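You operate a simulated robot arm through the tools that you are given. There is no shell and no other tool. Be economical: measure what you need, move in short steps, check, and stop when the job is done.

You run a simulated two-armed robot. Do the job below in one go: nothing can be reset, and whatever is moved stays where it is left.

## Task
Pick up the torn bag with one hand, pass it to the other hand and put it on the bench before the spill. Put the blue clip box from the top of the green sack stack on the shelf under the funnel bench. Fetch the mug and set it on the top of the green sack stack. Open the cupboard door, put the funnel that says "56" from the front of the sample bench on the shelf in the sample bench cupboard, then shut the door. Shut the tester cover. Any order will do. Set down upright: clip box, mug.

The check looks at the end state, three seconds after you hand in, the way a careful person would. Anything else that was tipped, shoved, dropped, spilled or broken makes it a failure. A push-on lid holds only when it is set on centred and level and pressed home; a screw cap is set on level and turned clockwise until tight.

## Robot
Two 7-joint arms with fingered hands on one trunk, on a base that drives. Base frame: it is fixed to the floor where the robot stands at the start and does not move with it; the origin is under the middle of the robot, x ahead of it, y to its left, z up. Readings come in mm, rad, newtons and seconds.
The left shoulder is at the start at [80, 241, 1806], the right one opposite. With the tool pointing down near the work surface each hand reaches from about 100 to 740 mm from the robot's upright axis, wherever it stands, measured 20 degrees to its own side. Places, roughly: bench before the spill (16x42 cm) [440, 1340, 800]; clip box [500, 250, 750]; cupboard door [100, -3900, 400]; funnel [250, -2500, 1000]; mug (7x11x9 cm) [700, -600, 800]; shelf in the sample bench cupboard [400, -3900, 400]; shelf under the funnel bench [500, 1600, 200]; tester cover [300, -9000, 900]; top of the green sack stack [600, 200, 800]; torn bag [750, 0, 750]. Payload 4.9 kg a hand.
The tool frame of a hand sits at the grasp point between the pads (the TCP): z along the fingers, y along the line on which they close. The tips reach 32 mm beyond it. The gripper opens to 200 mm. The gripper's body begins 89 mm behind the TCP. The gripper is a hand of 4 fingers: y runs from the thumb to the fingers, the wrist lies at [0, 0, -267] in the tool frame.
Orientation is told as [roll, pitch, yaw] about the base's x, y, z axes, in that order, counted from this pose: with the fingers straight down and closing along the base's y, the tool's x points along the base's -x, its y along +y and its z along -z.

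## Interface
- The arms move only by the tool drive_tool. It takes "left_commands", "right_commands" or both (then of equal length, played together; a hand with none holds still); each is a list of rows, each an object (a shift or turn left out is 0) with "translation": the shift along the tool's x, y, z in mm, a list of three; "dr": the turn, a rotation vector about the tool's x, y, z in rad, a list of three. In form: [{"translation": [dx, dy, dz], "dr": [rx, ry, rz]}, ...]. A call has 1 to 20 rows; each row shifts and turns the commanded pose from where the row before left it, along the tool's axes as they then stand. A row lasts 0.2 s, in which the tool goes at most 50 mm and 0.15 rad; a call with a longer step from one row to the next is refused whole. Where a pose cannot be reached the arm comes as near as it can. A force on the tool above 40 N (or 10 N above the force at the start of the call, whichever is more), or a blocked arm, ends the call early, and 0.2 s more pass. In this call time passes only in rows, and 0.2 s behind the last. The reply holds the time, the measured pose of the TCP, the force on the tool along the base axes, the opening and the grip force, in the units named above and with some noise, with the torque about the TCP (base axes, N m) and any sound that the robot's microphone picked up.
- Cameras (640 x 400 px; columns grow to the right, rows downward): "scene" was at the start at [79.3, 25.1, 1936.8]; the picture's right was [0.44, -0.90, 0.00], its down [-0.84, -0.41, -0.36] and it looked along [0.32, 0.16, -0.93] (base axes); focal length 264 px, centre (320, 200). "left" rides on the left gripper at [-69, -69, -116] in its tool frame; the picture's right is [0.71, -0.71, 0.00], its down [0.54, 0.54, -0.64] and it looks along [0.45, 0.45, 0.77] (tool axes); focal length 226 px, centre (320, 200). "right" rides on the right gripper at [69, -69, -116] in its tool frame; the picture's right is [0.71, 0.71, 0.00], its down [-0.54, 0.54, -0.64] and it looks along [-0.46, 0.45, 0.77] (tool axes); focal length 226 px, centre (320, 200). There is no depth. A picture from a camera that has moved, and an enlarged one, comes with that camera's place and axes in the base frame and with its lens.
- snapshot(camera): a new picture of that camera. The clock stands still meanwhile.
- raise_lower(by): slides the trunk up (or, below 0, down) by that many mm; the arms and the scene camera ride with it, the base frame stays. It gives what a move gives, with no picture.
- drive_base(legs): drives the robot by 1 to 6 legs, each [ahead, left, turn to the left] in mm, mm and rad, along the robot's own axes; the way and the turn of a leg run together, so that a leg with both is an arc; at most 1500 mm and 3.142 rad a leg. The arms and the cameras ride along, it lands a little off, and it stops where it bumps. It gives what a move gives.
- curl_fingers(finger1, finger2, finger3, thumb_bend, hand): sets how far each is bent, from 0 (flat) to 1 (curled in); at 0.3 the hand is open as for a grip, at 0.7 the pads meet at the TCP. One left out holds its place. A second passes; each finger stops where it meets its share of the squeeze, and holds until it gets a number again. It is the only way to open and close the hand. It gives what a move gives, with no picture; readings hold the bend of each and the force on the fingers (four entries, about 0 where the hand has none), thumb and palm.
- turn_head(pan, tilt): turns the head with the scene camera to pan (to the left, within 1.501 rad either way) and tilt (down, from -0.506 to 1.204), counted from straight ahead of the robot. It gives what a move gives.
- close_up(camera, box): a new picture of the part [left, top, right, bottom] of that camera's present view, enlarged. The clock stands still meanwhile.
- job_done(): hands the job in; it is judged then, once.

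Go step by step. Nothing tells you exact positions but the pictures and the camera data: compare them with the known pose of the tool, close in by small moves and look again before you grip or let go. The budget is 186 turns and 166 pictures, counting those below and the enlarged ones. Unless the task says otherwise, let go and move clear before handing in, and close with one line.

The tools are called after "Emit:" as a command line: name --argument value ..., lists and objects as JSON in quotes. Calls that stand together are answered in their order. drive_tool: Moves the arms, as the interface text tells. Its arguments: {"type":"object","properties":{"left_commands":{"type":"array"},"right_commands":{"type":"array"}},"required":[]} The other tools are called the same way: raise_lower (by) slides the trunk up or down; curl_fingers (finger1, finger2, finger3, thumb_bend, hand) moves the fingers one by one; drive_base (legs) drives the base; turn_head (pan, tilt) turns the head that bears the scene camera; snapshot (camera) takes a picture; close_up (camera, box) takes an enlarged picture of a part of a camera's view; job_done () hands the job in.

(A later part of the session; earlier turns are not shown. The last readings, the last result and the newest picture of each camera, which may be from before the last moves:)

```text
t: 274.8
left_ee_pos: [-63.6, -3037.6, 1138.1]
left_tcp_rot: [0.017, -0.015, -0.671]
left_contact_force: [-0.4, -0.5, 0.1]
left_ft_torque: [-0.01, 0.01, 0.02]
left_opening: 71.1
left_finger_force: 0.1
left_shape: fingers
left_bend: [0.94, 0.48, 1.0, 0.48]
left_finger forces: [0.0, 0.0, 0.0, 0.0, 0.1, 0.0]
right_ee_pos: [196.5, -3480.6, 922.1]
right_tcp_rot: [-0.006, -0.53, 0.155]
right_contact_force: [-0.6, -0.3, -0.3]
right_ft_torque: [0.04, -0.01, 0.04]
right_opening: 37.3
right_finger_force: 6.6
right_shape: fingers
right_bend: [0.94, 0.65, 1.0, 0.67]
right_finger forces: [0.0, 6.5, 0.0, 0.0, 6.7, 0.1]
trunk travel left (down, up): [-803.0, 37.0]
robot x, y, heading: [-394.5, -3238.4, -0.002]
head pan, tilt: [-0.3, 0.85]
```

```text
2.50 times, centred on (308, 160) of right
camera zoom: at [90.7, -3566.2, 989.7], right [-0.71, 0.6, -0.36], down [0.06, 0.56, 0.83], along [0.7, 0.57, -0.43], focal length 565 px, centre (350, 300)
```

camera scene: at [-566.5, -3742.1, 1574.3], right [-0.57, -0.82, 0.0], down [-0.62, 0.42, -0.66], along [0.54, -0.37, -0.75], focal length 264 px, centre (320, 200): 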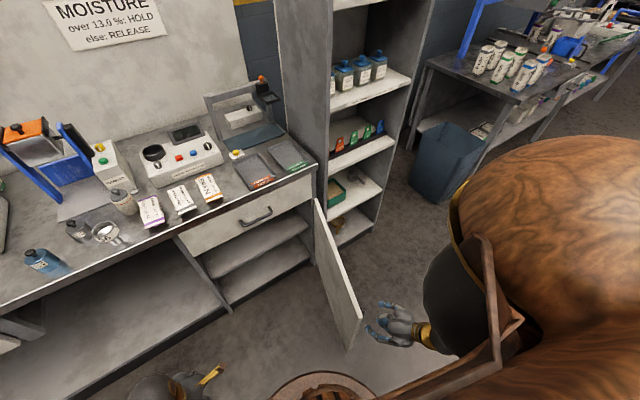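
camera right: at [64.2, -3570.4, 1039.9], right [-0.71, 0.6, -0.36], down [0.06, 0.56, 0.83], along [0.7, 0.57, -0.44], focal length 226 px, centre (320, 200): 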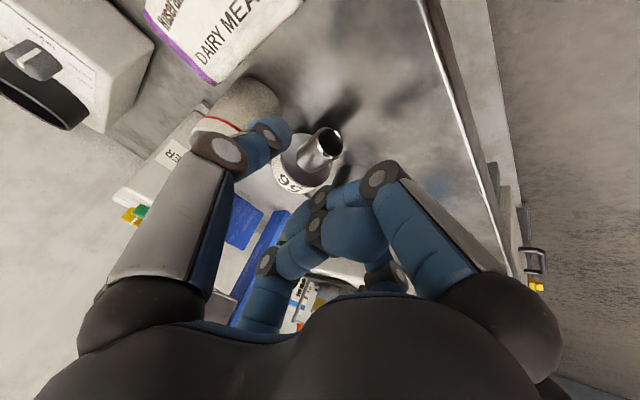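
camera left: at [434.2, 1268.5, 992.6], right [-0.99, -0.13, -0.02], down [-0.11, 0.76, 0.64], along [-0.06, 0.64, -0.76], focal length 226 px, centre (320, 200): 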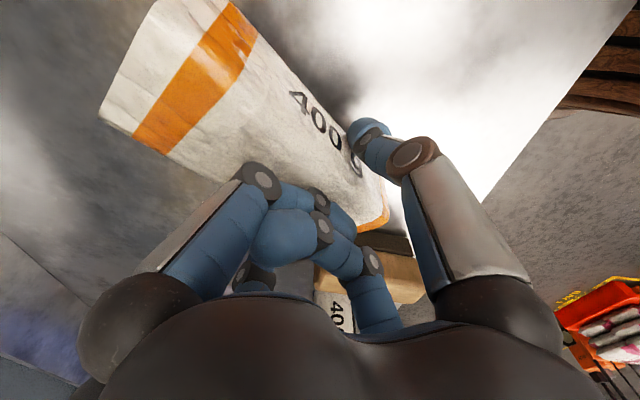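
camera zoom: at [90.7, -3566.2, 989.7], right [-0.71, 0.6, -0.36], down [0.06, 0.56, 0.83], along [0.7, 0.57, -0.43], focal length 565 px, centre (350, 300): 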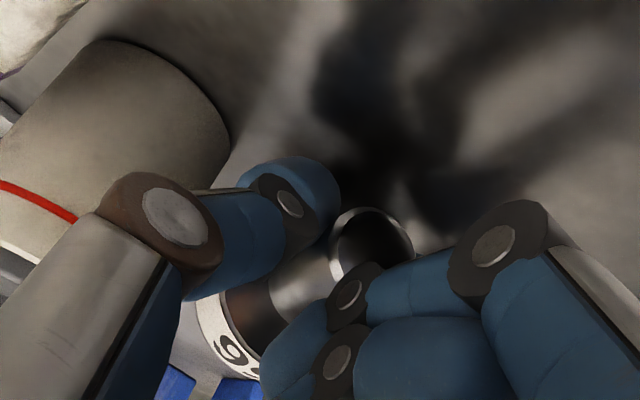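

Stem pinched. Firm up and lift.

Emit:
curl_fingers --hand "right" --finger2 0.75 --thumb_bend 0.75

Emit:
drive_tool --right_commands '[{"translation": [-5, 0, -9]}, {"translation": [-15, 0, -26]}, {"translation": [-22, 0, -38]}, {"translation": [-22, 0, -38]}, {"translation": [38, 0, -22]}, {"translation": [38, 0, -22]}, {"translation": [38, 0, -22]}]'

Emit:
snapshot --camera "right"

```text
t: 275.8
left_ee_pos: [-62.6, -3039.1, 1138.0]
left_tcp_rot: [0.019, -0.015, -0.672]
left_contact_force: [0.2, 0.6, 0.4]
left_ft_torque: [-0.03, -0.04, 0.01]
left_opening: 70.8
left_finger_force: 0.1
left_shape: fingers
left_bend: [0.94, 0.48, 1.0, 0.48]
left_finger forces: [0.1, 0.1, 0.0, 0.0, 0.0, 0.0]
right_ee_pos: [197.7, -3481.1, 923.5]
right_tcp_rot: [-0.003, -0.53, 0.155]
right_contact_force: [0.8, 0.1, 0.6]
right_ft_torque: [-0.01, 0.02, 0.0]
right_opening: 32.0
right_finger_force: 10.9
right_shape: fingers
right_bend: [0.94, 0.63, 1.0, 0.69]
right_finger forces: [0.0, 10.9, 0.0, 0.0, 11.2, 0.0]
trunk travel left (down, up): [-803.0, 37.0]
robot x, y, heading: [-388.1, -3240.3, -0.003]
head pan, tilt: [-0.3, 0.85]
```

```text
t: 277.4
left_ee_pos: [-64.9, -3037.7, 1138.5]
left_tcp_rot: [0.019, -0.016, -0.672]
left_contact_force: [-0.7, -0.3, -0.3]
left_ft_torque: [-0.03, -0.01, 0.01]
left_opening: 70.9
left_finger_force: 0.1
left_shape: fingers
left_bend: [0.94, 0.48, 1.0, 0.48]
left_finger forces: [0.0, 0.1, 0.1, 0.0, 0.0, 0.1]
right_ee_pos: [63.6, -3500.2, 1052.9]
right_tcp_rot: [-0.003, -0.531, 0.154]
right_contact_force: [-0.2, -0.4, 0.1]
right_ft_torque: [-0.03, 0.01, -0.02]
right_opening: 32.0
right_finger_force: 11.5
right_shape: fingers
right_bend: [0.94, 0.63, 1.0, 0.69]
right_finger forces: [0.0, 11.1, 0.0, 0.0, 11.1, 0.0]
trunk travel left (down, up): [-803.0, 37.0]
robot x, y, heading: [-394.6, -3237.6, -0.004]
head pan, tilt: [-0.3, 0.85]
```

```text
22 pictures are left
camera right: at [-43.3, -3584.5, 1118.1], right [-0.71, 0.6, -0.36], down [0.06, 0.56, 0.83], along [0.7, 0.57, -0.43], focal length 226 px, centre (320, 200)
```

right: 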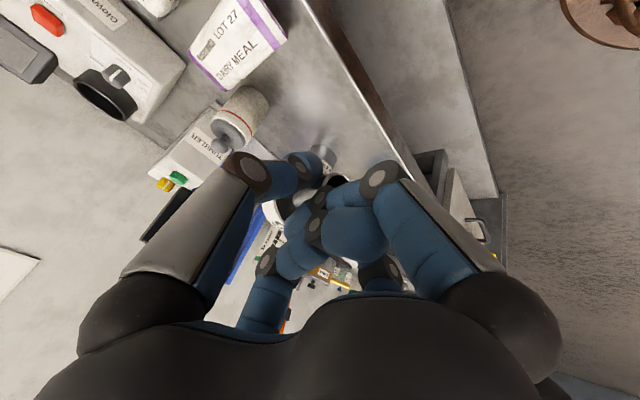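

Funnel held. Back off, lower the trunk, and go in front of the open cupboard.

Emit:
drive_base --legs '[[-260, 0, 0.003], [0, -225, 0]]'

Emit:
raise_lower --by -400

Emit:
raise_lower --by -120

Emit:
turn_head --pan -0.35 --tilt 0.6

Emit:
snapshot --camera "scene"

```text
t: 280.5
left_ee_pos: [-320.8, -3252.6, 1136.7]
left_tcp_rot: [0.014, -0.017, -0.665]
left_contact_force: [0.2, 0.4, -0.8]
left_ft_torque: [-0.06, 0.03, -0.02]
left_opening: 71.1
left_finger_force: 0.1
left_shape: fingers
left_bend: [0.94, 0.48, 1.0, 0.48]
left_finger forces: [0.1, 0.1, 0.0, 0.0, 0.1, 0.0]
right_ee_pos: [-188.8, -3713.2, 1051.7]
right_tcp_rot: [-0.01, -0.529, 0.166]
right_contact_force: [0.1, 0.1, -0.8]
right_ft_torque: [-0.05, 0.06, 0.0]
right_opening: 31.5
right_finger_force: 11.4
right_shape: fingers
right_bend: [0.94, 0.63, 1.0, 0.69]
right_finger forces: [0.0, 11.1, 0.0, 0.0, 11.1, 0.1]
trunk travel left (down, up): [-803.0, 37.0]
robot x, y, heading: [-648.6, -3461.6, 0.01]
head pan, tilt: [-0.3, 0.85]
```

```text
t: 284.4
left_ee_pos: [-322.0, -3258.6, 737.6]
left_tcp_rot: [0.021, -0.014, -0.665]
left_contact_force: [-0.2, -0.4, 0.3]
left_ft_torque: [0.0, 0.0, 0.02]
left_opening: 71.0
left_finger_force: 0.1
left_shape: fingers
left_bend: [0.94, 0.48, 1.0, 0.48]
left_finger forces: [0.1, 0.0, 0.0, 0.0, 0.0, 0.0]
right_ee_pos: [-189.2, -3717.4, 651.6]
right_tcp_rot: [-0.005, -0.529, 0.163]
right_contact_force: [-0.5, -1.0, -1.1]
right_ft_torque: [-0.02, 0.01, 0.04]
right_opening: 32.0
right_finger_force: 11.3
right_shape: fingers
right_bend: [0.94, 0.63, 1.0, 0.69]
right_finger forces: [0.0, 11.0, 0.0, 0.0, 11.1, 0.0]
trunk travel left (down, up): [-403.0, 437.0]
robot x, y, heading: [-654.4, -3461.9, 0.011]
head pan, tilt: [-0.3, 0.85]
```

```text
t: 285.9
left_ee_pos: [-320.6, -3257.7, 618.5]
left_tcp_rot: [0.02, -0.014, -0.665]
left_contact_force: [-0.4, 0.1, -1.1]
left_ft_torque: [-0.01, -0.01, 0.0]
left_opening: 70.7
left_finger_force: 0.0
left_shape: fingers
left_bend: [0.94, 0.48, 1.0, 0.48]
left_finger forces: [0.1, 0.0, 0.0, 0.0, 0.0, 0.1]
right_ee_pos: [-190.1, -3718.1, 531.9]
right_tcp_rot: [-0.004, -0.531, 0.162]
right_contact_force: [0.2, 0.3, -0.4]
right_ft_torque: [0.0, 0.03, 0.01]
right_opening: 32.0
right_finger_force: 10.8
right_shape: fingers
right_bend: [0.94, 0.63, 1.0, 0.69]
right_finger forces: [0.0, 11.1, 0.0, 0.0, 11.1, 0.0]
trunk travel left (down, up): [-283.0, 557.0]
robot x, y, heading: [-649.9, -3463.9, 0.009]
head pan, tilt: [-0.3, 0.85]
```

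```text
t: 286.6
left_ee_pos: [-322.2, -3257.9, 617.6]
left_tcp_rot: [0.02, -0.017, -0.665]
left_contact_force: [-1.1, -0.3, 0.7]
left_ft_torque: [0.0, 0.01, 0.0]
left_opening: 70.8
left_finger_force: 0.1
left_shape: fingers
left_bend: [0.94, 0.48, 1.0, 0.48]
left_finger forces: [0.1, 0.1, 0.0, 0.1, 0.1, 0.1]
right_ee_pos: [-190.9, -3717.8, 531.8]
right_tcp_rot: [-0.003, -0.529, 0.163]
right_contact_force: [1.1, 0.0, -1.1]
right_ft_torque: [-0.02, 0.05, 0.01]
right_opening: 32.1
right_finger_force: 10.8
right_shape: fingers
right_bend: [0.94, 0.63, 1.0, 0.69]
right_finger forces: [0.0, 11.1, 0.1, 0.1, 11.2, 0.0]
trunk travel left (down, up): [-283.0, 557.0]
robot x, y, heading: [-651.1, -3460.2, 0.006]
head pan, tilt: [-0.351, 0.6]
```

```text
21 pictures are left
camera scene: at [-536.0, -3490.2, 1550.2], right [-0.34, -0.94, 0.0], down [-0.53, 0.19, -0.82], along [0.78, -0.28, -0.57], focal length 264 px, centre (320, 200)
```

scene: 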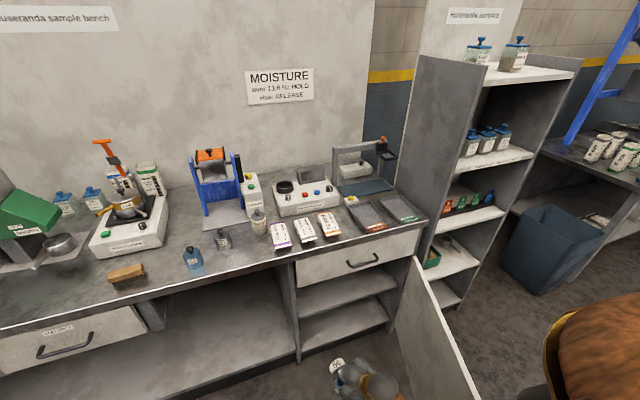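

I can see the shelf under the drawer. I'll raise slightly, move closer and inspect its height with the hand camera.

Emit:
raise_lower --by 45

Emit:
drive_base --legs '[[220, 0, -0.006]]'

Emit:
snapshot --camera "right"

```text
t: 287.5
left_ee_pos: [-322.2, -3256.9, 664.0]
left_tcp_rot: [0.02, -0.016, -0.666]
left_contact_force: [0.0, -0.4, -0.3]
left_ft_torque: [0.0, -0.01, -0.02]
left_opening: 71.1
left_finger_force: 0.0
left_shape: fingers
left_bend: [0.94, 0.48, 1.0, 0.48]
left_finger forces: [0.1, 0.0, 0.0, 0.1, 0.0, 0.1]
right_ee_pos: [-189.5, -3716.0, 577.5]
right_tcp_rot: [-0.004, -0.529, 0.162]
right_contact_force: [0.6, -0.6, -0.6]
right_ft_torque: [-0.03, 0.03, 0.0]
right_opening: 31.9
right_finger_force: 11.0
right_shape: fingers
right_bend: [0.94, 0.63, 1.0, 0.69]
right_finger forces: [0.0, 11.0, 0.0, 0.0, 11.0, 0.0]
trunk travel left (down, up): [-328.0, 512.0]
robot x, y, heading: [-647.8, -3455.2, 0.005]
head pan, tilt: [-0.351, 0.6]
```

```text
t: 289.2
left_ee_pos: [-102.8, -3259.5, 663.3]
left_tcp_rot: [0.019, -0.016, -0.673]
left_contact_force: [0.0, -1.2, 0.2]
left_ft_torque: [0.01, 0.04, 0.0]
left_opening: 70.9
left_finger_force: 0.1
left_shape: fingers
left_bend: [0.94, 0.48, 1.0, 0.48]
left_finger forces: [0.0, 0.0, 0.0, 0.1, 0.0, 0.0]
right_ee_pos: [26.1, -3718.3, 577.3]
right_tcp_rot: [-0.004, -0.528, 0.157]
right_contact_force: [-0.1, 0.1, -0.5]
right_ft_torque: [0.0, 0.04, 0.0]
right_opening: 32.0
right_finger_force: 11.1
right_shape: fingers
right_bend: [0.94, 0.63, 1.0, 0.69]
right_finger forces: [0.0, 11.0, 0.1, 0.0, 11.2, 0.1]
trunk travel left (down, up): [-328.0, 512.0]
robot x, y, heading: [-429.3, -3459.7, -0.001]
head pan, tilt: [-0.351, 0.6]
```

```text
20 pictures are left
camera right: at [-79.8, -3804.8, 642.4], right [-0.71, 0.6, -0.36], down [0.06, 0.56, 0.83], along [0.7, 0.57, -0.43], focal length 226 px, centre (320, 200)
```

right: 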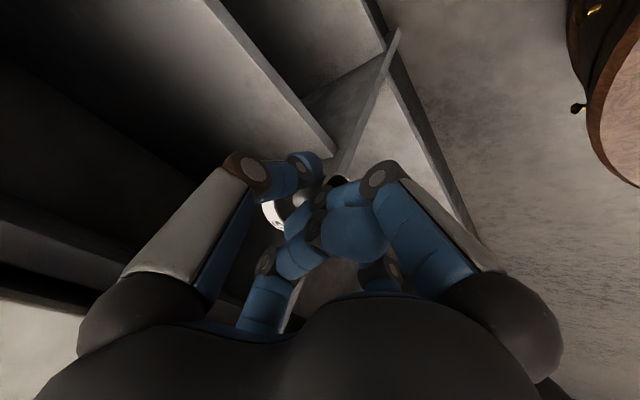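

Shelf front ≈ x 120–135, z≈445. I'll tilt the hand 10° more, come down a little and slide the funnel in above the shelf.

Emit:
drive_tool --right_commands '[{"dr": [0, -0.085, 0]}, {"dr": [0, -0.085, 0]}, {"translation": [18.4, 0, 21.8]}, {"translation": [18.4, 0, 21.8]}, {"translation": [-30, -6.2, 25.3]}, {"translation": [-30, -6.2, 25.3]}, {"translation": [-30, -6.2, 25.3]}, {"translation": [-30, -6.2, 25.3]}]'

Emit:
snapshot --camera "right"

```text
t: 291.0
left_ee_pos: [-102.9, -3258.6, 661.9]
left_tcp_rot: [0.017, -0.015, -0.672]
left_contact_force: [0.3, 0.3, -0.3]
left_ft_torque: [-0.03, 0.01, 0.0]
left_opening: 70.8
left_finger_force: 0.0
left_shape: fingers
left_bend: [0.94, 0.48, 1.0, 0.48]
left_finger forces: [0.0, 0.0, 0.0, 0.0, 0.0, 0.0]
right_ee_pos: [183.1, -3721.2, 519.1]
right_tcp_rot: [-0.005, -0.698, 0.159]
right_contact_force: [-0.3, -1.1, -1.0]
right_ft_torque: [0.01, 0.03, -0.02]
right_opening: 31.4
right_finger_force: 11.2
right_shape: fingers
right_bend: [0.94, 0.63, 1.0, 0.69]
right_finger forces: [0.0, 11.2, 0.1, 0.0, 10.9, 0.0]
trunk travel left (down, up): [-328.0, 512.0]
robot x, y, heading: [-432.8, -3458.7, -0.001]
head pan, tilt: [-0.351, 0.6]
```

```text
19 pictures are left
camera right: at [68.9, -3807.4, 563.9], right [-0.64, 0.61, -0.46], down [-0.08, 0.54, 0.84], along [0.76, 0.58, -0.3], focal length 226 px, centre (320, 200)
```

right: 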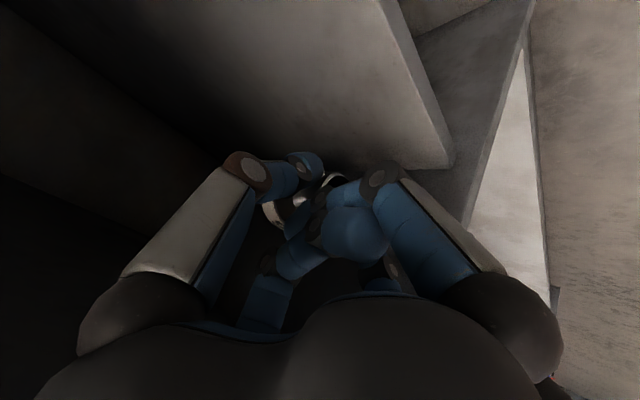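

Refined: shelf at z≈400, front edge x≈160. Go lower and 50 mm deeper, then down to contact.

Emit:
drive_tool --right_commands '[{"translation": [18, 0, 21.4]}, {"translation": [18, 0, 21.4]}, {"translation": [-19.6, -4.1, 16.5]}, {"translation": [-19.6, -4.1, 16.5]}, {"translation": [-15, -3, 12.7]}]'

Emit:
drive_tool --right_commands '[{"translation": [3.2, 0, 3.8]}, {"translation": [3.2, 0, 3.8]}, {"translation": [2.6, 0, 3.1]}, {"translation": [2.6, 0, 3.1]}]'

```text
t: 292.2
left_ee_pos: [-106.7, -3258.5, 662.0]
left_tcp_rot: [0.021, -0.019, -0.674]
left_contact_force: [1.2, -0.2, -0.1]
left_ft_torque: [0.0, 0.01, -0.04]
left_opening: 70.8
left_finger_force: 0.0
left_shape: fingers
left_bend: [0.94, 0.48, 1.0, 0.48]
left_finger forces: [0.0, 0.1, 0.0, 0.0, 0.0, 0.1]
right_ee_pos: [244.2, -3722.7, 457.2]
right_tcp_rot: [-0.007, -0.688, 0.161]
right_contact_force: [0.4, 0.6, -0.3]
right_ft_torque: [-0.03, 0.08, -0.01]
right_opening: 31.5
right_finger_force: 11.2
right_shape: fingers
right_bend: [0.94, 0.63, 1.0, 0.71]
right_finger forces: [0.1, 11.2, 0.0, 0.0, 10.9, 0.0]
trunk travel left (down, up): [-328.0, 512.0]
robot x, y, heading: [-432.0, -3455.5, 0.002]
head pan, tilt: [-0.351, 0.6]
```

```text
t: 293.2
left_ee_pos: [-102.6, -3259.2, 663.3]
left_tcp_rot: [0.018, -0.018, -0.671]
left_contact_force: [-0.1, 0.3, -0.6]
left_ft_torque: [-0.01, 0.01, -0.02]
left_opening: 71.0
left_finger_force: 0.0
left_shape: fingers
left_bend: [0.94, 0.48, 1.0, 0.48]
left_finger forces: [0.0, 0.0, 0.0, 0.0, 0.0, 0.0]
right_ee_pos: [257.9, -3720.4, 448.0]
right_tcp_rot: [-0.004, -0.703, 0.157]
right_contact_force: [-1.1, -0.1, 10.2]
right_ft_torque: [0.09, 0.05, 0.05]
right_opening: 31.6
right_finger_force: 16.0
right_shape: fingers
right_bend: [0.94, 0.63, 1.0, 0.71]
right_finger forces: [0.0, 18.8, 0.1, 0.0, 13.2, 0.0]
trunk travel left (down, up): [-328.0, 512.0]
robot x, y, heading: [-431.2, -3458.1, -0.002]
head pan, tilt: [-0.351, 0.6]
```

Funnel touches the shelf at z≈448. Release and withdraw upward-back, then check.

Emit:
curl_fingers --hand "right" --finger2 0.55 --thumb_bend 0.6

Emit:
drive_tool --right_commands '[{"translation": [0, 0, -10]}, {"translation": [2, 0, -25]}, {"translation": [15, 3, -30]}, {"translation": [25, 5, -30]}, {"translation": [30, 6, -28]}]'

Emit:
snapshot --camera "right"

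```text
t: 294.2
left_ee_pos: [-104.2, -3260.0, 663.7]
left_tcp_rot: [0.018, -0.018, -0.671]
left_contact_force: [-0.1, 0.0, 0.2]
left_ft_torque: [0.0, 0.0, 0.02]
left_opening: 71.0
left_finger_force: 0.0
left_shape: fingers
left_bend: [0.94, 0.48, 1.0, 0.48]
left_finger forces: [0.1, 0.0, 0.1, 0.1, 0.0, 0.1]
right_ee_pos: [258.9, -3718.8, 449.8]
right_tcp_rot: [-0.005, -0.705, 0.16]
right_contact_force: [-0.7, 2.5, 31.9]
right_ft_torque: [0.01, -0.61, -0.01]
right_opening: 33.8
right_finger_force: 15.5
right_shape: fingers
right_bend: [0.94, 0.58, 1.0, 0.65]
right_finger forces: [0.0, 7.0, 0.1, 0.0, 24.6, 0.0]
trunk travel left (down, up): [-328.0, 512.0]
robot x, y, heading: [-433.0, -3463.5, 0.001]
head pan, tilt: [-0.351, 0.6]
```

```text
t: 295.4
left_ee_pos: [-102.4, -3260.8, 663.5]
left_tcp_rot: [0.018, -0.016, -0.671]
left_contact_force: [-0.1, -0.5, 0.1]
left_ft_torque: [0.01, -0.05, -0.04]
left_opening: 71.0
left_finger_force: 0.0
left_shape: fingers
left_bend: [0.94, 0.48, 1.0, 0.48]
left_finger forces: [0.0, 0.0, 0.0, 0.1, 0.0, 0.1]
right_ee_pos: [121.2, -3727.0, 493.2]
right_tcp_rot: [-0.004, -0.702, 0.158]
right_contact_force: [-0.2, 0.3, 0.4]
right_ft_torque: [0.03, 0.0, 0.01]
right_opening: 47.9
right_finger_force: 0.0
right_shape: fingers
right_bend: [0.94, 0.55, 1.0, 0.6]
right_finger forces: [0.0, 0.0, 0.0, 0.0, 0.0, 0.0]
trunk travel left (down, up): [-328.0, 512.0]
robot x, y, heading: [-433.4, -3461.6, -0.002]
head pan, tilt: [-0.351, 0.6]
```

```text
18 pictures are left
camera right: at [5.5, -3814.5, 538.3], right [-0.64, 0.61, -0.46], down [-0.09, 0.54, 0.84], along [0.76, 0.58, -0.29], focal length 226 px, centre (320, 200)
```

right: 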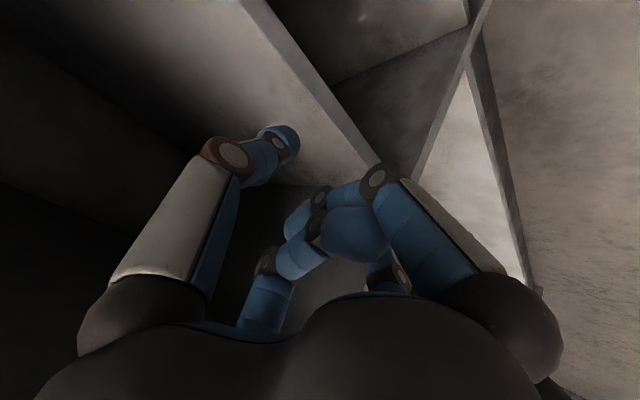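

The funnel is probably hidden behind my thumb. Back off and re-check.

Emit:
drive_base --legs '[[-150, 0, 0]]'

Emit:
snapshot --camera "right"

```text
t: 296.8
left_ee_pos: [-253.5, -3260.5, 663.2]
left_tcp_rot: [0.019, -0.017, -0.671]
left_contact_force: [0.1, 0.4, 0.6]
left_ft_torque: [-0.01, -0.01, 0.01]
left_opening: 70.7
left_finger_force: 0.1
left_shape: fingers
left_bend: [0.94, 0.48, 1.0, 0.48]
left_finger forces: [0.0, 0.0, 0.1, 0.1, 0.1, 0.0]
right_ee_pos: [-30.1, -3726.9, 493.5]
right_tcp_rot: [-0.005, -0.699, 0.158]
right_contact_force: [0.0, 0.7, -0.3]
right_ft_torque: [0.0, 0.0, -0.01]
right_opening: 47.7
right_finger_force: 0.1
right_shape: fingers
right_bend: [0.94, 0.55, 1.0, 0.6]
right_finger forces: [0.0, 0.1, 0.0, 0.0, 0.1, 0.0]
trunk travel left (down, up): [-328.0, 512.0]
robot x, y, heading: [-579.9, -3460.2, 0.003]
head pan, tilt: [-0.351, 0.6]
```

```text
17 pictures are left
camera right: at [-145.4, -3815.4, 537.7], right [-0.64, 0.61, -0.46], down [-0.08, 0.54, 0.84], along [0.76, 0.58, -0.29], focal length 226 px, centre (320, 200)
```

right: 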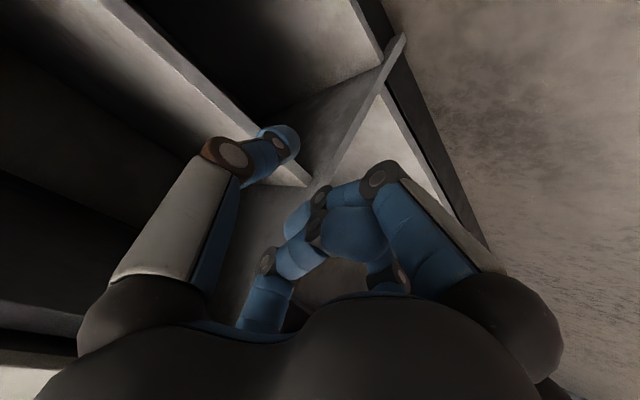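

Emit:
close_up --camera "scene" --box '[257, 268, 369, 338]'

```text
5.71 times, centred on (313, 303) of scene
camera zoom: at [-469.6, -3490.2, 1595.3], right [-0.34, -0.94, 0.0], down [-0.53, 0.19, -0.83], along [0.77, -0.28, -0.56], focal length 1509 px, centre (360, -389)
```

zoom: 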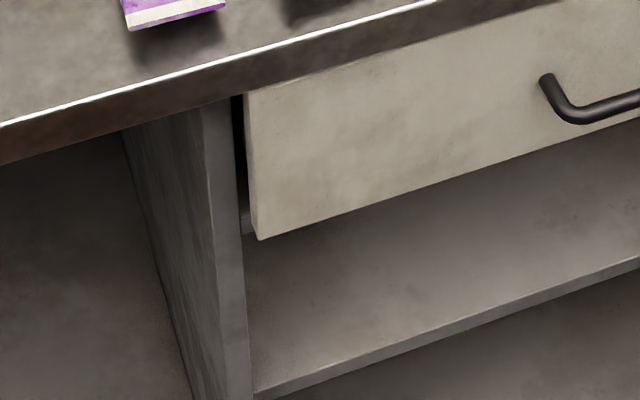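

Emit:
raise_lower --by -230

Emit:
close_up --camera "scene" --box '[249, 232, 377, 312]'

```text
t: 299.2
left_ee_pos: [-254.0, -3258.1, 433.9]
left_tcp_rot: [0.019, -0.016, -0.673]
left_contact_force: [0.7, -0.3, -0.3]
left_ft_torque: [0.0, -0.02, -0.03]
left_opening: 70.9
left_finger_force: 0.1
left_shape: fingers
left_bend: [0.94, 0.48, 1.0, 0.48]
left_finger forces: [0.0, 0.0, 0.1, 0.1, 0.0, 0.0]
right_ee_pos: [-28.7, -3727.9, 262.6]
right_tcp_rot: [-0.003, -0.699, 0.158]
right_contact_force: [-0.2, 0.6, 0.3]
right_ft_torque: [-0.01, 0.0, -0.03]
right_opening: 48.0
right_finger_force: 0.0
right_shape: fingers
right_bend: [0.94, 0.55, 1.0, 0.6]
right_finger forces: [0.0, 0.0, 0.0, 0.0, 0.0, 0.1]
trunk travel left (down, up): [-98.0, 742.0]
robot x, y, heading: [-580.6, -3456.0, -0.0]
head pan, tilt: [-0.351, 0.6]
```

```text
5.00 times, centred on (313, 272) of scene
camera zoom: at [-469.1, -3490.2, 1365.3], right [-0.34, -0.94, 0.0], down [-0.53, 0.19, -0.83], along [0.77, -0.28, -0.56], focal length 1320 px, centre (355, -160)
```

zoom: 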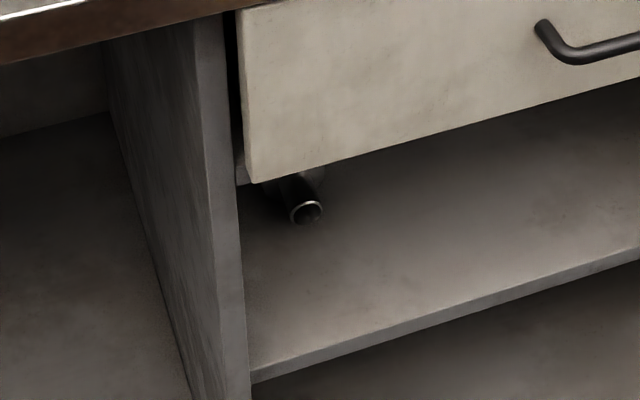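

The funnel lies on the shelf. Now close the door: retract the hand, go round the door edge to its outer face.

Emit:
raise_lower --by 190

Emit:
drive_tool --right_commands '[{"translation": [33, 7, -28]}, {"translation": [33, 7, -28]}, {"translation": [33, 7, -28]}]'

Emit:
curl_fingers --hand "right" --finger2 0.66 --thumb_bend 0.66

Emit:
drive_base --legs '[[-400, 0, 0], [0, -510, 0]]'

Emit:
turn_head --pan -0.5 --tilt 0.7

Emit:
snapshot --camera "scene"

```text
t: 301.3
left_ee_pos: [-252.6, -3259.1, 623.3]
left_tcp_rot: [0.019, -0.016, -0.672]
left_contact_force: [-0.4, 1.0, 0.8]
left_ft_torque: [-0.03, -0.02, 0.02]
left_opening: 70.5
left_finger_force: 0.1
left_shape: fingers
left_bend: [0.94, 0.48, 1.0, 0.48]
left_finger forces: [0.0, 0.1, 0.0, 0.1, 0.0, 0.0]
right_ee_pos: [-29.5, -3729.3, 452.2]
right_tcp_rot: [-0.004, -0.698, 0.157]
right_contact_force: [1.0, -0.5, 0.0]
right_ft_torque: [0.03, -0.02, 0.0]
right_opening: 47.8
right_finger_force: 0.1
right_shape: fingers
right_bend: [0.94, 0.55, 1.0, 0.6]
right_finger forces: [0.1, 0.1, 0.0, 0.0, 0.0, 0.0]
trunk travel left (down, up): [-288.0, 552.0]
robot x, y, heading: [-583.3, -3463.4, 0.002]
head pan, tilt: [-0.351, 0.6]
```

```text
t: 302.1
left_ee_pos: [-253.8, -3260.2, 623.0]
left_tcp_rot: [0.019, -0.017, -0.673]
left_contact_force: [0.6, 0.3, 0.9]
left_ft_torque: [0.0, -0.04, 0.0]
left_opening: 70.6
left_finger_force: 0.1
left_shape: fingers
left_bend: [0.94, 0.48, 1.0, 0.48]
left_finger forces: [0.0, 0.0, 0.0, 0.0, 0.0, 0.0]
right_ee_pos: [-160.7, -3728.4, 455.3]
right_tcp_rot: [-0.003, -0.701, 0.155]
right_contact_force: [1.2, 0.5, 0.2]
right_ft_torque: [0.0, 0.01, 0.0]
right_opening: 47.4
right_finger_force: 0.2
right_shape: fingers
right_bend: [0.94, 0.55, 1.0, 0.6]
right_finger forces: [0.1, 0.0, 0.0, 0.0, 0.0, 0.0]
trunk travel left (down, up): [-288.0, 552.0]
robot x, y, heading: [-578.9, -3461.9, -0.001]
head pan, tilt: [-0.351, 0.6]
```

```text
t: 303.1
left_ee_pos: [-254.0, -3258.8, 622.4]
left_tcp_rot: [0.02, -0.016, -0.672]
left_contact_force: [-0.1, 1.0, 0.1]
left_ft_torque: [-0.01, 0.02, -0.01]
left_opening: 71.2
left_finger_force: 0.0
left_shape: fingers
left_bend: [0.94, 0.48, 1.0, 0.48]
left_finger forces: [0.0, 0.0, 0.0, 0.0, 0.0, 0.0]
right_ee_pos: [-162.0, -3727.1, 454.9]
right_tcp_rot: [-0.003, -0.7, 0.157]
right_contact_force: [-0.2, -0.3, -0.4]
right_ft_torque: [-0.03, 0.0, -0.05]
right_opening: 37.8
right_finger_force: 0.1
right_shape: fingers
right_bend: [0.94, 0.66, 1.0, 0.66]
right_finger forces: [0.1, 0.1, 0.1, 0.0, 0.0, 0.1]
trunk travel left (down, up): [-288.0, 552.0]
robot x, y, heading: [-584.5, -3458.3, 0.001]
head pan, tilt: [-0.351, 0.6]
```

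```text
t: 308.2
left_ee_pos: [-658.6, -3780.2, 622.2]
left_tcp_rot: [0.019, -0.015, -0.677]
left_contact_force: [0.2, 0.4, -0.4]
left_ft_torque: [-0.02, 0.0, -0.02]
left_opening: 71.0
left_finger_force: 0.1
left_shape: fingers
left_bend: [0.94, 0.48, 1.0, 0.48]
left_finger forces: [0.0, 0.0, 0.1, 0.1, 0.0, 0.1]
right_ee_pos: [-569.3, -4249.3, 455.4]
right_tcp_rot: [-0.003, -0.7, 0.15]
right_contact_force: [0.6, 0.4, 0.6]
right_ft_torque: [0.0, 0.01, 0.0]
right_opening: 37.7
right_finger_force: 0.1
right_shape: fingers
right_bend: [0.94, 0.66, 1.0, 0.66]
right_finger forces: [0.1, 0.1, 0.1, 0.0, 0.1, 0.0]
trunk travel left (down, up): [-288.0, 552.0]
robot x, y, heading: [-987.5, -3981.2, -0.01]
head pan, tilt: [-0.351, 0.6]
```

```text
t: 308.9
left_ee_pos: [-659.5, -3780.7, 623.2]
left_tcp_rot: [0.017, -0.016, -0.677]
left_contact_force: [0.4, 0.0, -0.8]
left_ft_torque: [0.0, 0.01, -0.02]
left_opening: 70.9
left_finger_force: 0.1
left_shape: fingers
left_bend: [0.94, 0.48, 1.0, 0.48]
left_finger forces: [0.0, 0.0, 0.0, 0.1, 0.1, 0.1]
right_ee_pos: [-568.6, -4249.8, 454.4]
right_tcp_rot: [-0.007, -0.7, 0.153]
right_contact_force: [-0.4, 0.3, -0.5]
right_ft_torque: [0.05, 0.04, 0.04]
right_opening: 37.6
right_finger_force: 0.0
right_shape: fingers
right_bend: [0.94, 0.66, 1.0, 0.66]
right_finger forces: [0.1, 0.0, 0.0, 0.0, 0.0, 0.0]
trunk travel left (down, up): [-288.0, 552.0]
robot x, y, heading: [-986.3, -3977.2, -0.011]
head pan, tilt: [-0.499, 0.7]
```

```text
14 pictures are left
camera scene: at [-884.0, -4020.5, 1546.6], right [-0.48, -0.88, 0.0], down [-0.56, 0.31, -0.77], along [0.67, -0.37, -0.64], focal length 264 px, centre (320, 200)
```

scene: 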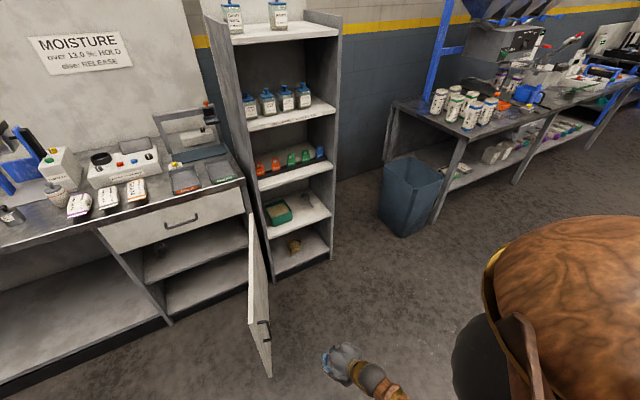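

Clear view: the funnel is on the shelf and the hand is on the door's outer side. Move alongside the door and sweep it closed with the base.

Emit:
drive_base --legs '[[135, 0, 0.011]]'

Emit:
drive_tool --right_commands '[{"translation": [-32.7, -6.6, 27.6]}, {"translation": [-32.7, -6.6, 27.6]}, {"translation": [-32.7, -6.6, 27.6]}]'

Emit:
drive_base --legs '[[0, 60, 0], [25, 174, 0], [72, 120, 0], [105, 85, 0]]'

Emit:
snapshot --camera "scene"

```text
t: 310.2
left_ee_pos: [-526.7, -3775.9, 624.2]
left_tcp_rot: [0.019, -0.016, -0.664]
left_contact_force: [0.5, 0.0, -0.7]
left_ft_torque: [0.0, 0.03, -0.01]
left_opening: 70.8
left_finger_force: 0.1
left_shape: fingers
left_bend: [0.94, 0.48, 1.0, 0.48]
left_finger forces: [0.0, 0.1, 0.0, 0.0, 0.0, 0.0]
right_ee_pos: [-431.5, -4243.7, 455.7]
right_tcp_rot: [-0.002, -0.7, 0.164]
right_contact_force: [0.3, 0.1, -0.7]
right_ft_torque: [-0.01, -0.01, -0.02]
right_opening: 37.8
right_finger_force: 0.0
right_shape: fingers
right_bend: [0.94, 0.66, 1.0, 0.66]
right_finger forces: [0.0, 0.0, 0.1, 0.0, 0.0, 0.1]
trunk travel left (down, up): [-288.0, 552.0]
robot x, y, heading: [-848.9, -3979.4, 0.008]
head pan, tilt: [-0.499, 0.7]
```

```text
t: 311.0
left_ee_pos: [-527.0, -3776.2, 622.7]
left_tcp_rot: [0.017, -0.015, -0.665]
left_contact_force: [-0.5, 0.1, 0.4]
left_ft_torque: [-0.01, 0.03, 0.03]
left_opening: 70.9
left_finger_force: 0.1
left_shape: fingers
left_bend: [0.94, 0.48, 1.0, 0.48]
left_finger forces: [0.0, 0.0, 0.0, 0.0, 0.1, 0.0]
right_ee_pos: [-300.9, -4243.2, 455.5]
right_tcp_rot: [-0.005, -0.698, 0.165]
right_contact_force: [-0.4, 0.0, -0.3]
right_ft_torque: [0.04, 0.04, -0.01]
right_opening: 37.8
right_finger_force: 0.0
right_shape: fingers
right_bend: [0.94, 0.66, 1.0, 0.66]
right_finger forces: [0.0, 0.0, 0.0, 0.1, 0.0, 0.1]
trunk travel left (down, up): [-288.0, 552.0]
robot x, y, heading: [-851.7, -3978.1, 0.009]
head pan, tilt: [-0.499, 0.7]
```

```text
t: 314.9
left_ee_pos: [-331.4, -3333.7, 623.4]
left_tcp_rot: [0.016, -0.017, -0.665]
left_contact_force: [0.3, -0.6, -0.3]
left_ft_torque: [-0.01, 0.02, 0.0]
left_opening: 70.9
left_finger_force: 0.2
left_shape: fingers
left_bend: [0.94, 0.48, 1.0, 0.48]
left_finger forces: [0.1, 0.1, 0.0, 0.0, 0.0, 0.0]
right_ee_pos: [-103.8, -3800.5, 455.2]
right_tcp_rot: [-0.005, -0.697, 0.164]
right_contact_force: [0.5, 0.9, 0.3]
right_ft_torque: [0.0, 0.01, 0.0]
right_opening: 37.5
right_finger_force: 0.1
right_shape: fingers
right_bend: [0.94, 0.66, 1.0, 0.66]
right_finger forces: [0.0, 0.0, 0.1, 0.1, 0.0, 0.0]
trunk travel left (down, up): [-288.0, 552.0]
robot x, y, heading: [-659.6, -3537.3, 0.007]
head pan, tilt: [-0.499, 0.7]
```

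```text
13 pictures are left
camera scene: at [-552.8, -3576.5, 1546.6], right [-0.47, -0.88, 0.0], down [-0.57, 0.3, -0.76], along [0.67, -0.36, -0.64], focal length 264 px, centre (320, 200)
```

scene: 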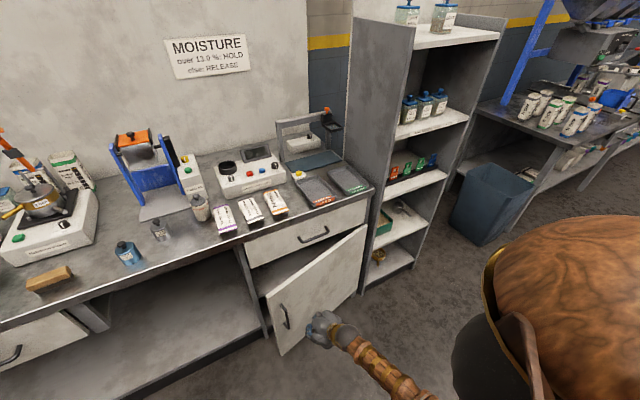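

Nearly shut. Push the rest.

Emit:
drive_base --legs '[[95, 35, 0], [70, 8, 0]]'

Emit:
drive_tool --right_commands '[{"translation": [-11.5, -2.4, 9.7]}, {"translation": [-11.5, -2.4, 9.7]}, {"translation": [-11.5, -2.4, 9.7]}, {"translation": [-11.5, -2.4, 9.7]}]'

Emit:
close_up --camera "scene" --box '[160, 200, 416, 360]'

```text
t: 316.7
left_ee_pos: [-168.3, -3289.6, 621.9]
left_tcp_rot: [0.019, -0.013, -0.663]
left_contact_force: [0.2, 0.2, -0.9]
left_ft_torque: [0.01, 0.01, -0.04]
left_opening: 70.5
left_finger_force: 0.1
left_shape: fingers
left_bend: [0.94, 0.48, 1.0, 0.48]
left_finger forces: [0.0, 0.0, 0.0, 0.2, 0.1, 0.0]
right_ee_pos: [60.2, -3756.2, 454.3]
right_tcp_rot: [-0.003, -0.698, 0.163]
right_contact_force: [0.4, -0.1, -0.2]
right_ft_torque: [-0.03, 0.04, 0.01]
right_opening: 37.5
right_finger_force: 0.2
right_shape: fingers
right_bend: [0.94, 0.66, 1.0, 0.66]
right_finger forces: [0.0, 0.0, 0.1, 0.1, 0.0, 0.0]
trunk travel left (down, up): [-288.0, 552.0]
robot x, y, heading: [-495.3, -3490.8, 0.004]
head pan, tilt: [-0.499, 0.7]
```

```text
t: 317.4
left_ee_pos: [-170.2, -3292.2, 623.3]
left_tcp_rot: [0.018, -0.016, -0.666]
left_contact_force: [0.0, 0.5, 0.1]
left_ft_torque: [0.0, 0.0, 0.04]
left_opening: 70.7
left_finger_force: 0.1
left_shape: fingers
left_bend: [0.94, 0.48, 1.0, 0.48]
left_finger forces: [0.1, 0.1, 0.0, 0.0, 0.0, 0.0]
right_ee_pos: [87.6, -3763.6, 449.5]
right_tcp_rot: [-0.007, -0.681, 0.16]
right_contact_force: [-12.1, 1.0, 5.0]
right_ft_torque: [-0.01, 0.15, -0.02]
right_opening: 30.5
right_finger_force: 6.8
right_shape: fingers
right_bend: [0.94, 0.66, 1.0, 0.72]
right_finger forces: [0.1, 0.0, 0.0, 0.0, 12.7, 0.0]
trunk travel left (down, up): [-288.0, 552.0]
robot x, y, heading: [-495.6, -3494.0, 0.0]
head pan, tilt: [-0.499, 0.7]
stopped in row 3 (right hand): the force on the tool passed its limit at 48 N (the readings are from after the stop); the commanded pose is now the measured one
```

```text
2.50 times, centred on (288, 280) of scene
camera zoom: at [-392.8, -3533.4, 1546.7], right [-0.47, -0.88, 0.0], down [-0.57, 0.31, -0.77], along [0.67, -0.36, -0.64], focal length 660 px, centre (400, 0)
```

zoom: 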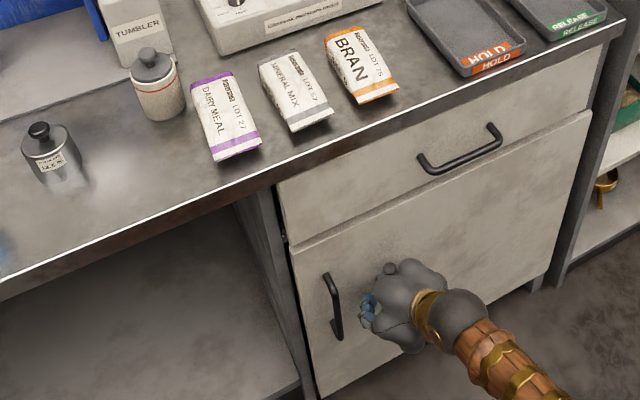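

Door is shut flush. Retreat, raise, and drive down the room to the tester.

Emit:
drive_tool --right_commands '[{"translation": [30, 6, -25]}, {"translation": [33, 7, -28]}, {"translation": [33, 7, -28]}, {"translation": [33, 7, -28]}]'

Emit:
drive_base --legs '[[-250, 0, 0]]'

Emit:
raise_lower --by 400

Emit:
raise_lower --by 130

Emit:
drive_base --legs '[[0, -1500, 0], [0, -1200, 0]]'

Emit:
turn_head --pan -0.9 --tilt 0.4

Emit:
snapshot --camera "scene"

```text
t: 318.4
left_ee_pos: [-168.8, -3292.1, 624.0]
left_tcp_rot: [0.018, -0.016, -0.665]
left_contact_force: [0.2, 0.1, 0.2]
left_ft_torque: [-0.02, -0.01, 0.0]
left_opening: 70.9
left_finger_force: 0.0
left_shape: fingers
left_bend: [0.94, 0.48, 1.0, 0.48]
left_finger forces: [0.0, 0.0, 0.1, 0.0, 0.0, 0.0]
right_ee_pos: [-83.4, -3763.8, 449.0]
right_tcp_rot: [-0.008, -0.684, 0.161]
right_contact_force: [-0.8, 0.5, 0.4]
right_ft_torque: [-0.01, -0.01, -0.03]
right_opening: 37.4
right_finger_force: 0.1
right_shape: fingers
right_bend: [0.94, 0.66, 1.0, 0.66]
right_finger forces: [0.0, 0.1, 0.0, 0.0, 0.0, 0.0]
trunk travel left (down, up): [-288.0, 552.0]
robot x, y, heading: [-496.6, -3491.7, 0.0]
head pan, tilt: [-0.499, 0.7]
```

```text
t: 320.2
left_ee_pos: [-418.4, -3291.3, 623.7]
left_tcp_rot: [0.018, -0.016, -0.669]
left_contact_force: [-0.3, 0.3, 0.8]
left_ft_torque: [-0.03, -0.01, -0.02]
left_opening: 70.9
left_finger_force: 0.0
left_shape: fingers
left_bend: [0.94, 0.48, 1.0, 0.48]
left_finger forces: [0.1, 0.0, 0.0, 0.0, 0.1, 0.0]
right_ee_pos: [-333.4, -3765.6, 449.0]
right_tcp_rot: [-0.011, -0.683, 0.159]
right_contact_force: [0.4, 0.3, -0.1]
right_ft_torque: [0.01, -0.02, 0.0]
right_opening: 37.3
right_finger_force: 0.1
right_shape: fingers
right_bend: [0.94, 0.66, 1.0, 0.66]
right_finger forces: [0.0, 0.0, 0.1, 0.0, 0.0, 0.1]
trunk travel left (down, up): [-288.0, 552.0]
robot x, y, heading: [-746.1, -3495.6, 0.004]
head pan, tilt: [-0.499, 0.7]
```

```text
t: 324.1
left_ee_pos: [-417.5, -3291.1, 1023.2]
left_tcp_rot: [0.016, -0.015, -0.668]
left_contact_force: [-0.5, -0.1, 0.1]
left_ft_torque: [-0.01, 0.03, 0.01]
left_opening: 71.0
left_finger_force: 0.1
left_shape: fingers
left_bend: [0.94, 0.48, 1.0, 0.48]
left_finger forces: [0.0, 0.0, 0.0, 0.0, 0.0, 0.0]
right_ee_pos: [-333.3, -3767.5, 849.3]
right_tcp_rot: [-0.008, -0.684, 0.16]
right_contact_force: [0.1, -0.4, -0.3]
right_ft_torque: [-0.04, 0.02, 0.05]
right_opening: 37.4
right_finger_force: 0.0
right_shape: fingers
right_bend: [0.94, 0.66, 1.0, 0.66]
right_finger forces: [0.1, 0.1, 0.0, 0.0, 0.1, 0.0]
trunk travel left (down, up): [-688.0, 152.0]
robot x, y, heading: [-740.8, -3493.7, -0.0]
head pan, tilt: [-0.499, 0.7]
```

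```text
t: 325.6
left_ee_pos: [-417.6, -3294.1, 1154.0]
left_tcp_rot: [0.017, -0.016, -0.669]
left_contact_force: [-0.2, 0.1, 0.4]
left_ft_torque: [0.01, -0.01, -0.01]
left_opening: 71.2
left_finger_force: 0.1
left_shape: fingers
left_bend: [0.94, 0.48, 1.0, 0.48]
left_finger forces: [0.0, 0.1, 0.1, 0.0, 0.0, 0.1]
right_ee_pos: [-333.9, -3767.2, 979.6]
right_tcp_rot: [-0.008, -0.682, 0.159]
right_contact_force: [-0.4, -0.1, -0.1]
right_ft_torque: [-0.02, -0.01, 0.01]
right_opening: 37.2
right_finger_force: 0.1
right_shape: fingers
right_bend: [0.94, 0.66, 1.0, 0.66]
right_finger forces: [0.1, 0.1, 0.0, 0.0, 0.0, 0.0]
trunk travel left (down, up): [-818.0, 22.0]
robot x, y, heading: [-744.9, -3496.2, 0.004]
head pan, tilt: [-0.499, 0.7]
```

```text
t: 338.8
left_ee_pos: [-459.6, -6011.0, 1153.4]
left_tcp_rot: [0.018, -0.017, -0.708]
left_contact_force: [1.7, 0.6, -0.2]
left_ft_torque: [-0.02, 0.0, -0.04]
left_opening: 70.8
left_finger_force: 0.1
left_shape: fingers
left_bend: [0.94, 0.48, 1.0, 0.48]
left_finger forces: [0.0, 0.0, 0.1, 0.0, 0.1, 0.0]
right_ee_pos: [-393.0, -6488.3, 979.3]
right_tcp_rot: [-0.011, -0.683, 0.121]
right_contact_force: [-0.2, -0.3, 0.0]
right_ft_torque: [-0.03, 0.0, -0.02]
right_opening: 37.5
right_finger_force: 0.1
right_shape: fingers
right_bend: [0.94, 0.66, 1.0, 0.66]
right_finger forces: [0.0, 0.0, 0.1, 0.0, 0.0, 0.1]
trunk travel left (down, up): [-818.0, 22.0]
robot x, y, heading: [-794.4, -6198.7, -0.038]
head pan, tilt: [-0.499, 0.7]
```

```text
t: 339.6
left_ee_pos: [-459.8, -6013.0, 1153.0]
left_tcp_rot: [0.019, -0.015, -0.708]
left_contact_force: [-0.1, 0.5, 0.6]
left_ft_torque: [0.01, 0.02, 0.02]
left_opening: 70.7
left_finger_force: 0.1
left_shape: fingers
left_bend: [0.94, 0.48, 1.0, 0.48]
left_finger forces: [0.1, 0.0, 0.0, 0.1, 0.1, 0.0]
right_ee_pos: [-394.2, -6488.8, 980.4]
right_tcp_rot: [-0.008, -0.682, 0.12]
right_contact_force: [0.1, -0.3, 0.0]
right_ft_torque: [0.0, 0.03, -0.01]
right_opening: 37.3
right_finger_force: 0.1
right_shape: fingers
right_bend: [0.94, 0.66, 1.0, 0.66]
right_finger forces: [0.1, 0.1, 0.1, 0.0, 0.0, 0.0]
trunk travel left (down, up): [-818.0, 22.0]
robot x, y, heading: [-793.0, -6203.1, -0.043]
head pan, tilt: [-0.901, 0.4]
```

```text
11 pictures are left
camera scene: at [-709.7, -6276.3, 2103.4], right [-0.81, -0.59, 0.0], down [-0.23, 0.31, -0.92], along [0.55, -0.74, -0.39], focal length 264 px, centre (320, 200)
```

scene: 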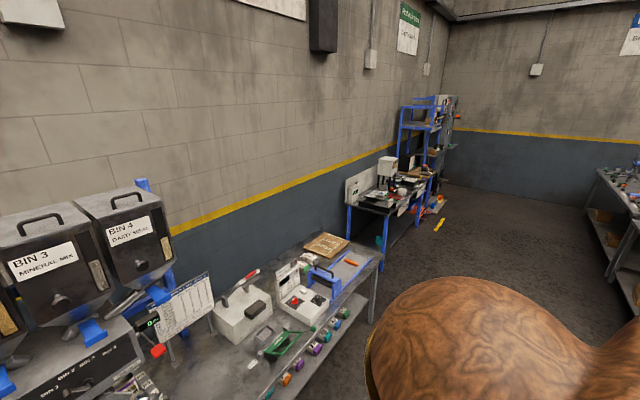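

The tester bench is further down. Straighten and continue right.

Emit:
drive_base --legs '[[0, 0, 0.043], [0, -1300, 0], [0, -1100, 0]]'

Emit:
turn_head --pan -0.3 --tilt 0.5

Emit:
snapshot --camera "scene"

```text
t: 351.9
left_ee_pos: [-472.3, -8422.3, 1153.3]
left_tcp_rot: [0.017, -0.016, -0.677]
left_contact_force: [0.7, -0.7, 0.3]
left_ft_torque: [-0.01, 0.01, 0.05]
left_opening: 71.0
left_finger_force: 0.1
left_shape: fingers
left_bend: [0.94, 0.48, 1.0, 0.48]
left_finger forces: [0.0, 0.1, 0.0, 0.0, 0.0, 0.0]
right_ee_pos: [-391.9, -8898.5, 979.7]
right_tcp_rot: [-0.01, -0.683, 0.152]
right_contact_force: [0.2, -0.2, 0.8]
right_ft_torque: [-0.02, 0.01, -0.01]
right_opening: 37.4
right_finger_force: 0.0
right_shape: fingers
right_bend: [0.94, 0.66, 1.0, 0.66]
right_finger forces: [0.0, 0.0, 0.1, 0.0, 0.0, 0.0]
trunk travel left (down, up): [-818.0, 22.0]
robot x, y, heading: [-800.4, -8623.2, -0.006]
head pan, tilt: [-0.901, 0.4]
```

```text
t: 352.9
left_ee_pos: [-472.7, -8424.7, 1152.4]
left_tcp_rot: [0.019, -0.015, -0.677]
left_contact_force: [0.8, 0.1, 0.1]
left_ft_torque: [0.01, -0.02, 0.0]
left_opening: 70.6
left_finger_force: 0.0
left_shape: fingers
left_bend: [0.94, 0.48, 1.0, 0.48]
left_finger forces: [0.0, 0.0, 0.0, 0.1, 0.0, 0.1]
right_ee_pos: [-391.5, -8899.3, 980.3]
right_tcp_rot: [-0.01, -0.684, 0.149]
right_contact_force: [-0.2, 0.0, -0.4]
right_ft_torque: [0.01, 0.0, -0.02]
right_opening: 37.5
right_finger_force: 0.1
right_shape: fingers
right_bend: [0.94, 0.66, 1.0, 0.66]
right_finger forces: [0.0, 0.1, 0.0, 0.1, 0.0, 0.0]
trunk travel left (down, up): [-818.0, 22.0]
robot x, y, heading: [-803.8, -8622.1, -0.005]
head pan, tilt: [-0.3, 0.499]
```

```text
10 pictures are left
camera scene: at [-684.9, -8651.5, 2094.3], right [-0.3, -0.95, 0.0], down [-0.46, 0.14, -0.88], along [0.84, -0.27, -0.48], focal length 264 px, centre (320, 200)
```

scene: 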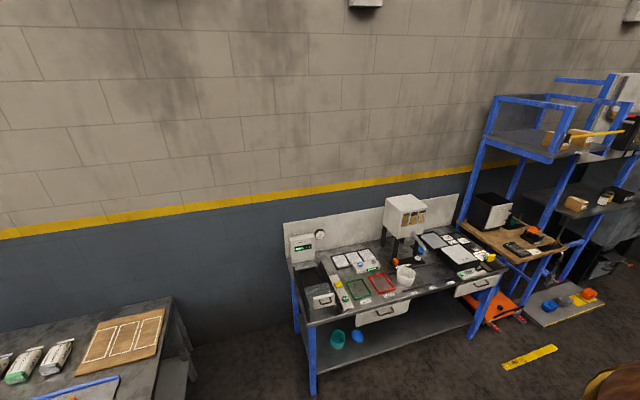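

The tester bench is ahead-right. Zoom in on it.

Emit:
close_up --camera "scene" --box '[275, 220, 403, 300]'

```text
5.00 times, centred on (339, 260) of scene
camera zoom: at [-684.9, -8651.5, 2094.3], right [-0.3, -0.95, 0.0], down [-0.46, 0.14, -0.88], along [0.84, -0.27, -0.48], focal length 1320 px, centre (225, -100)
```

zoom: 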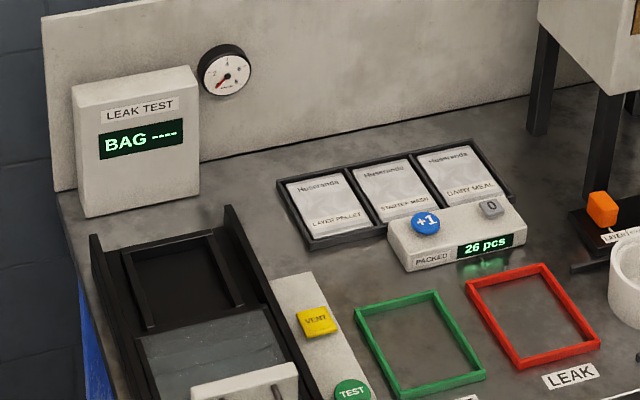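

Emit:
close_up --camera "scene" --box '[275, 256, 371, 316]'

```text
6.67 times, centred on (323, 286) of scene
camera zoom: at [-684.9, -8651.5, 2094.3], right [-0.3, -0.95, 0.0], down [-0.46, 0.14, -0.88], along [0.84, -0.27, -0.48], focal length 1760 px, centre (300, -373)
```

zoom: 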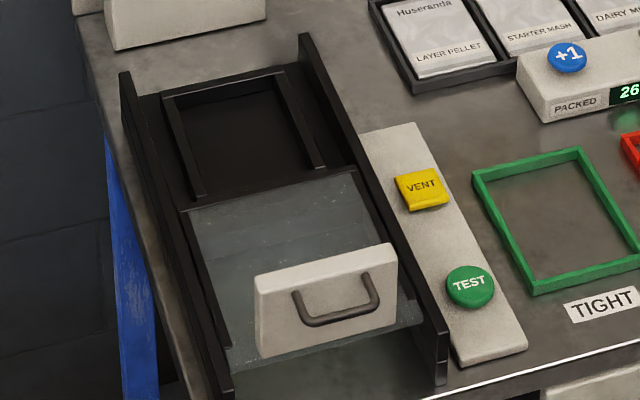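

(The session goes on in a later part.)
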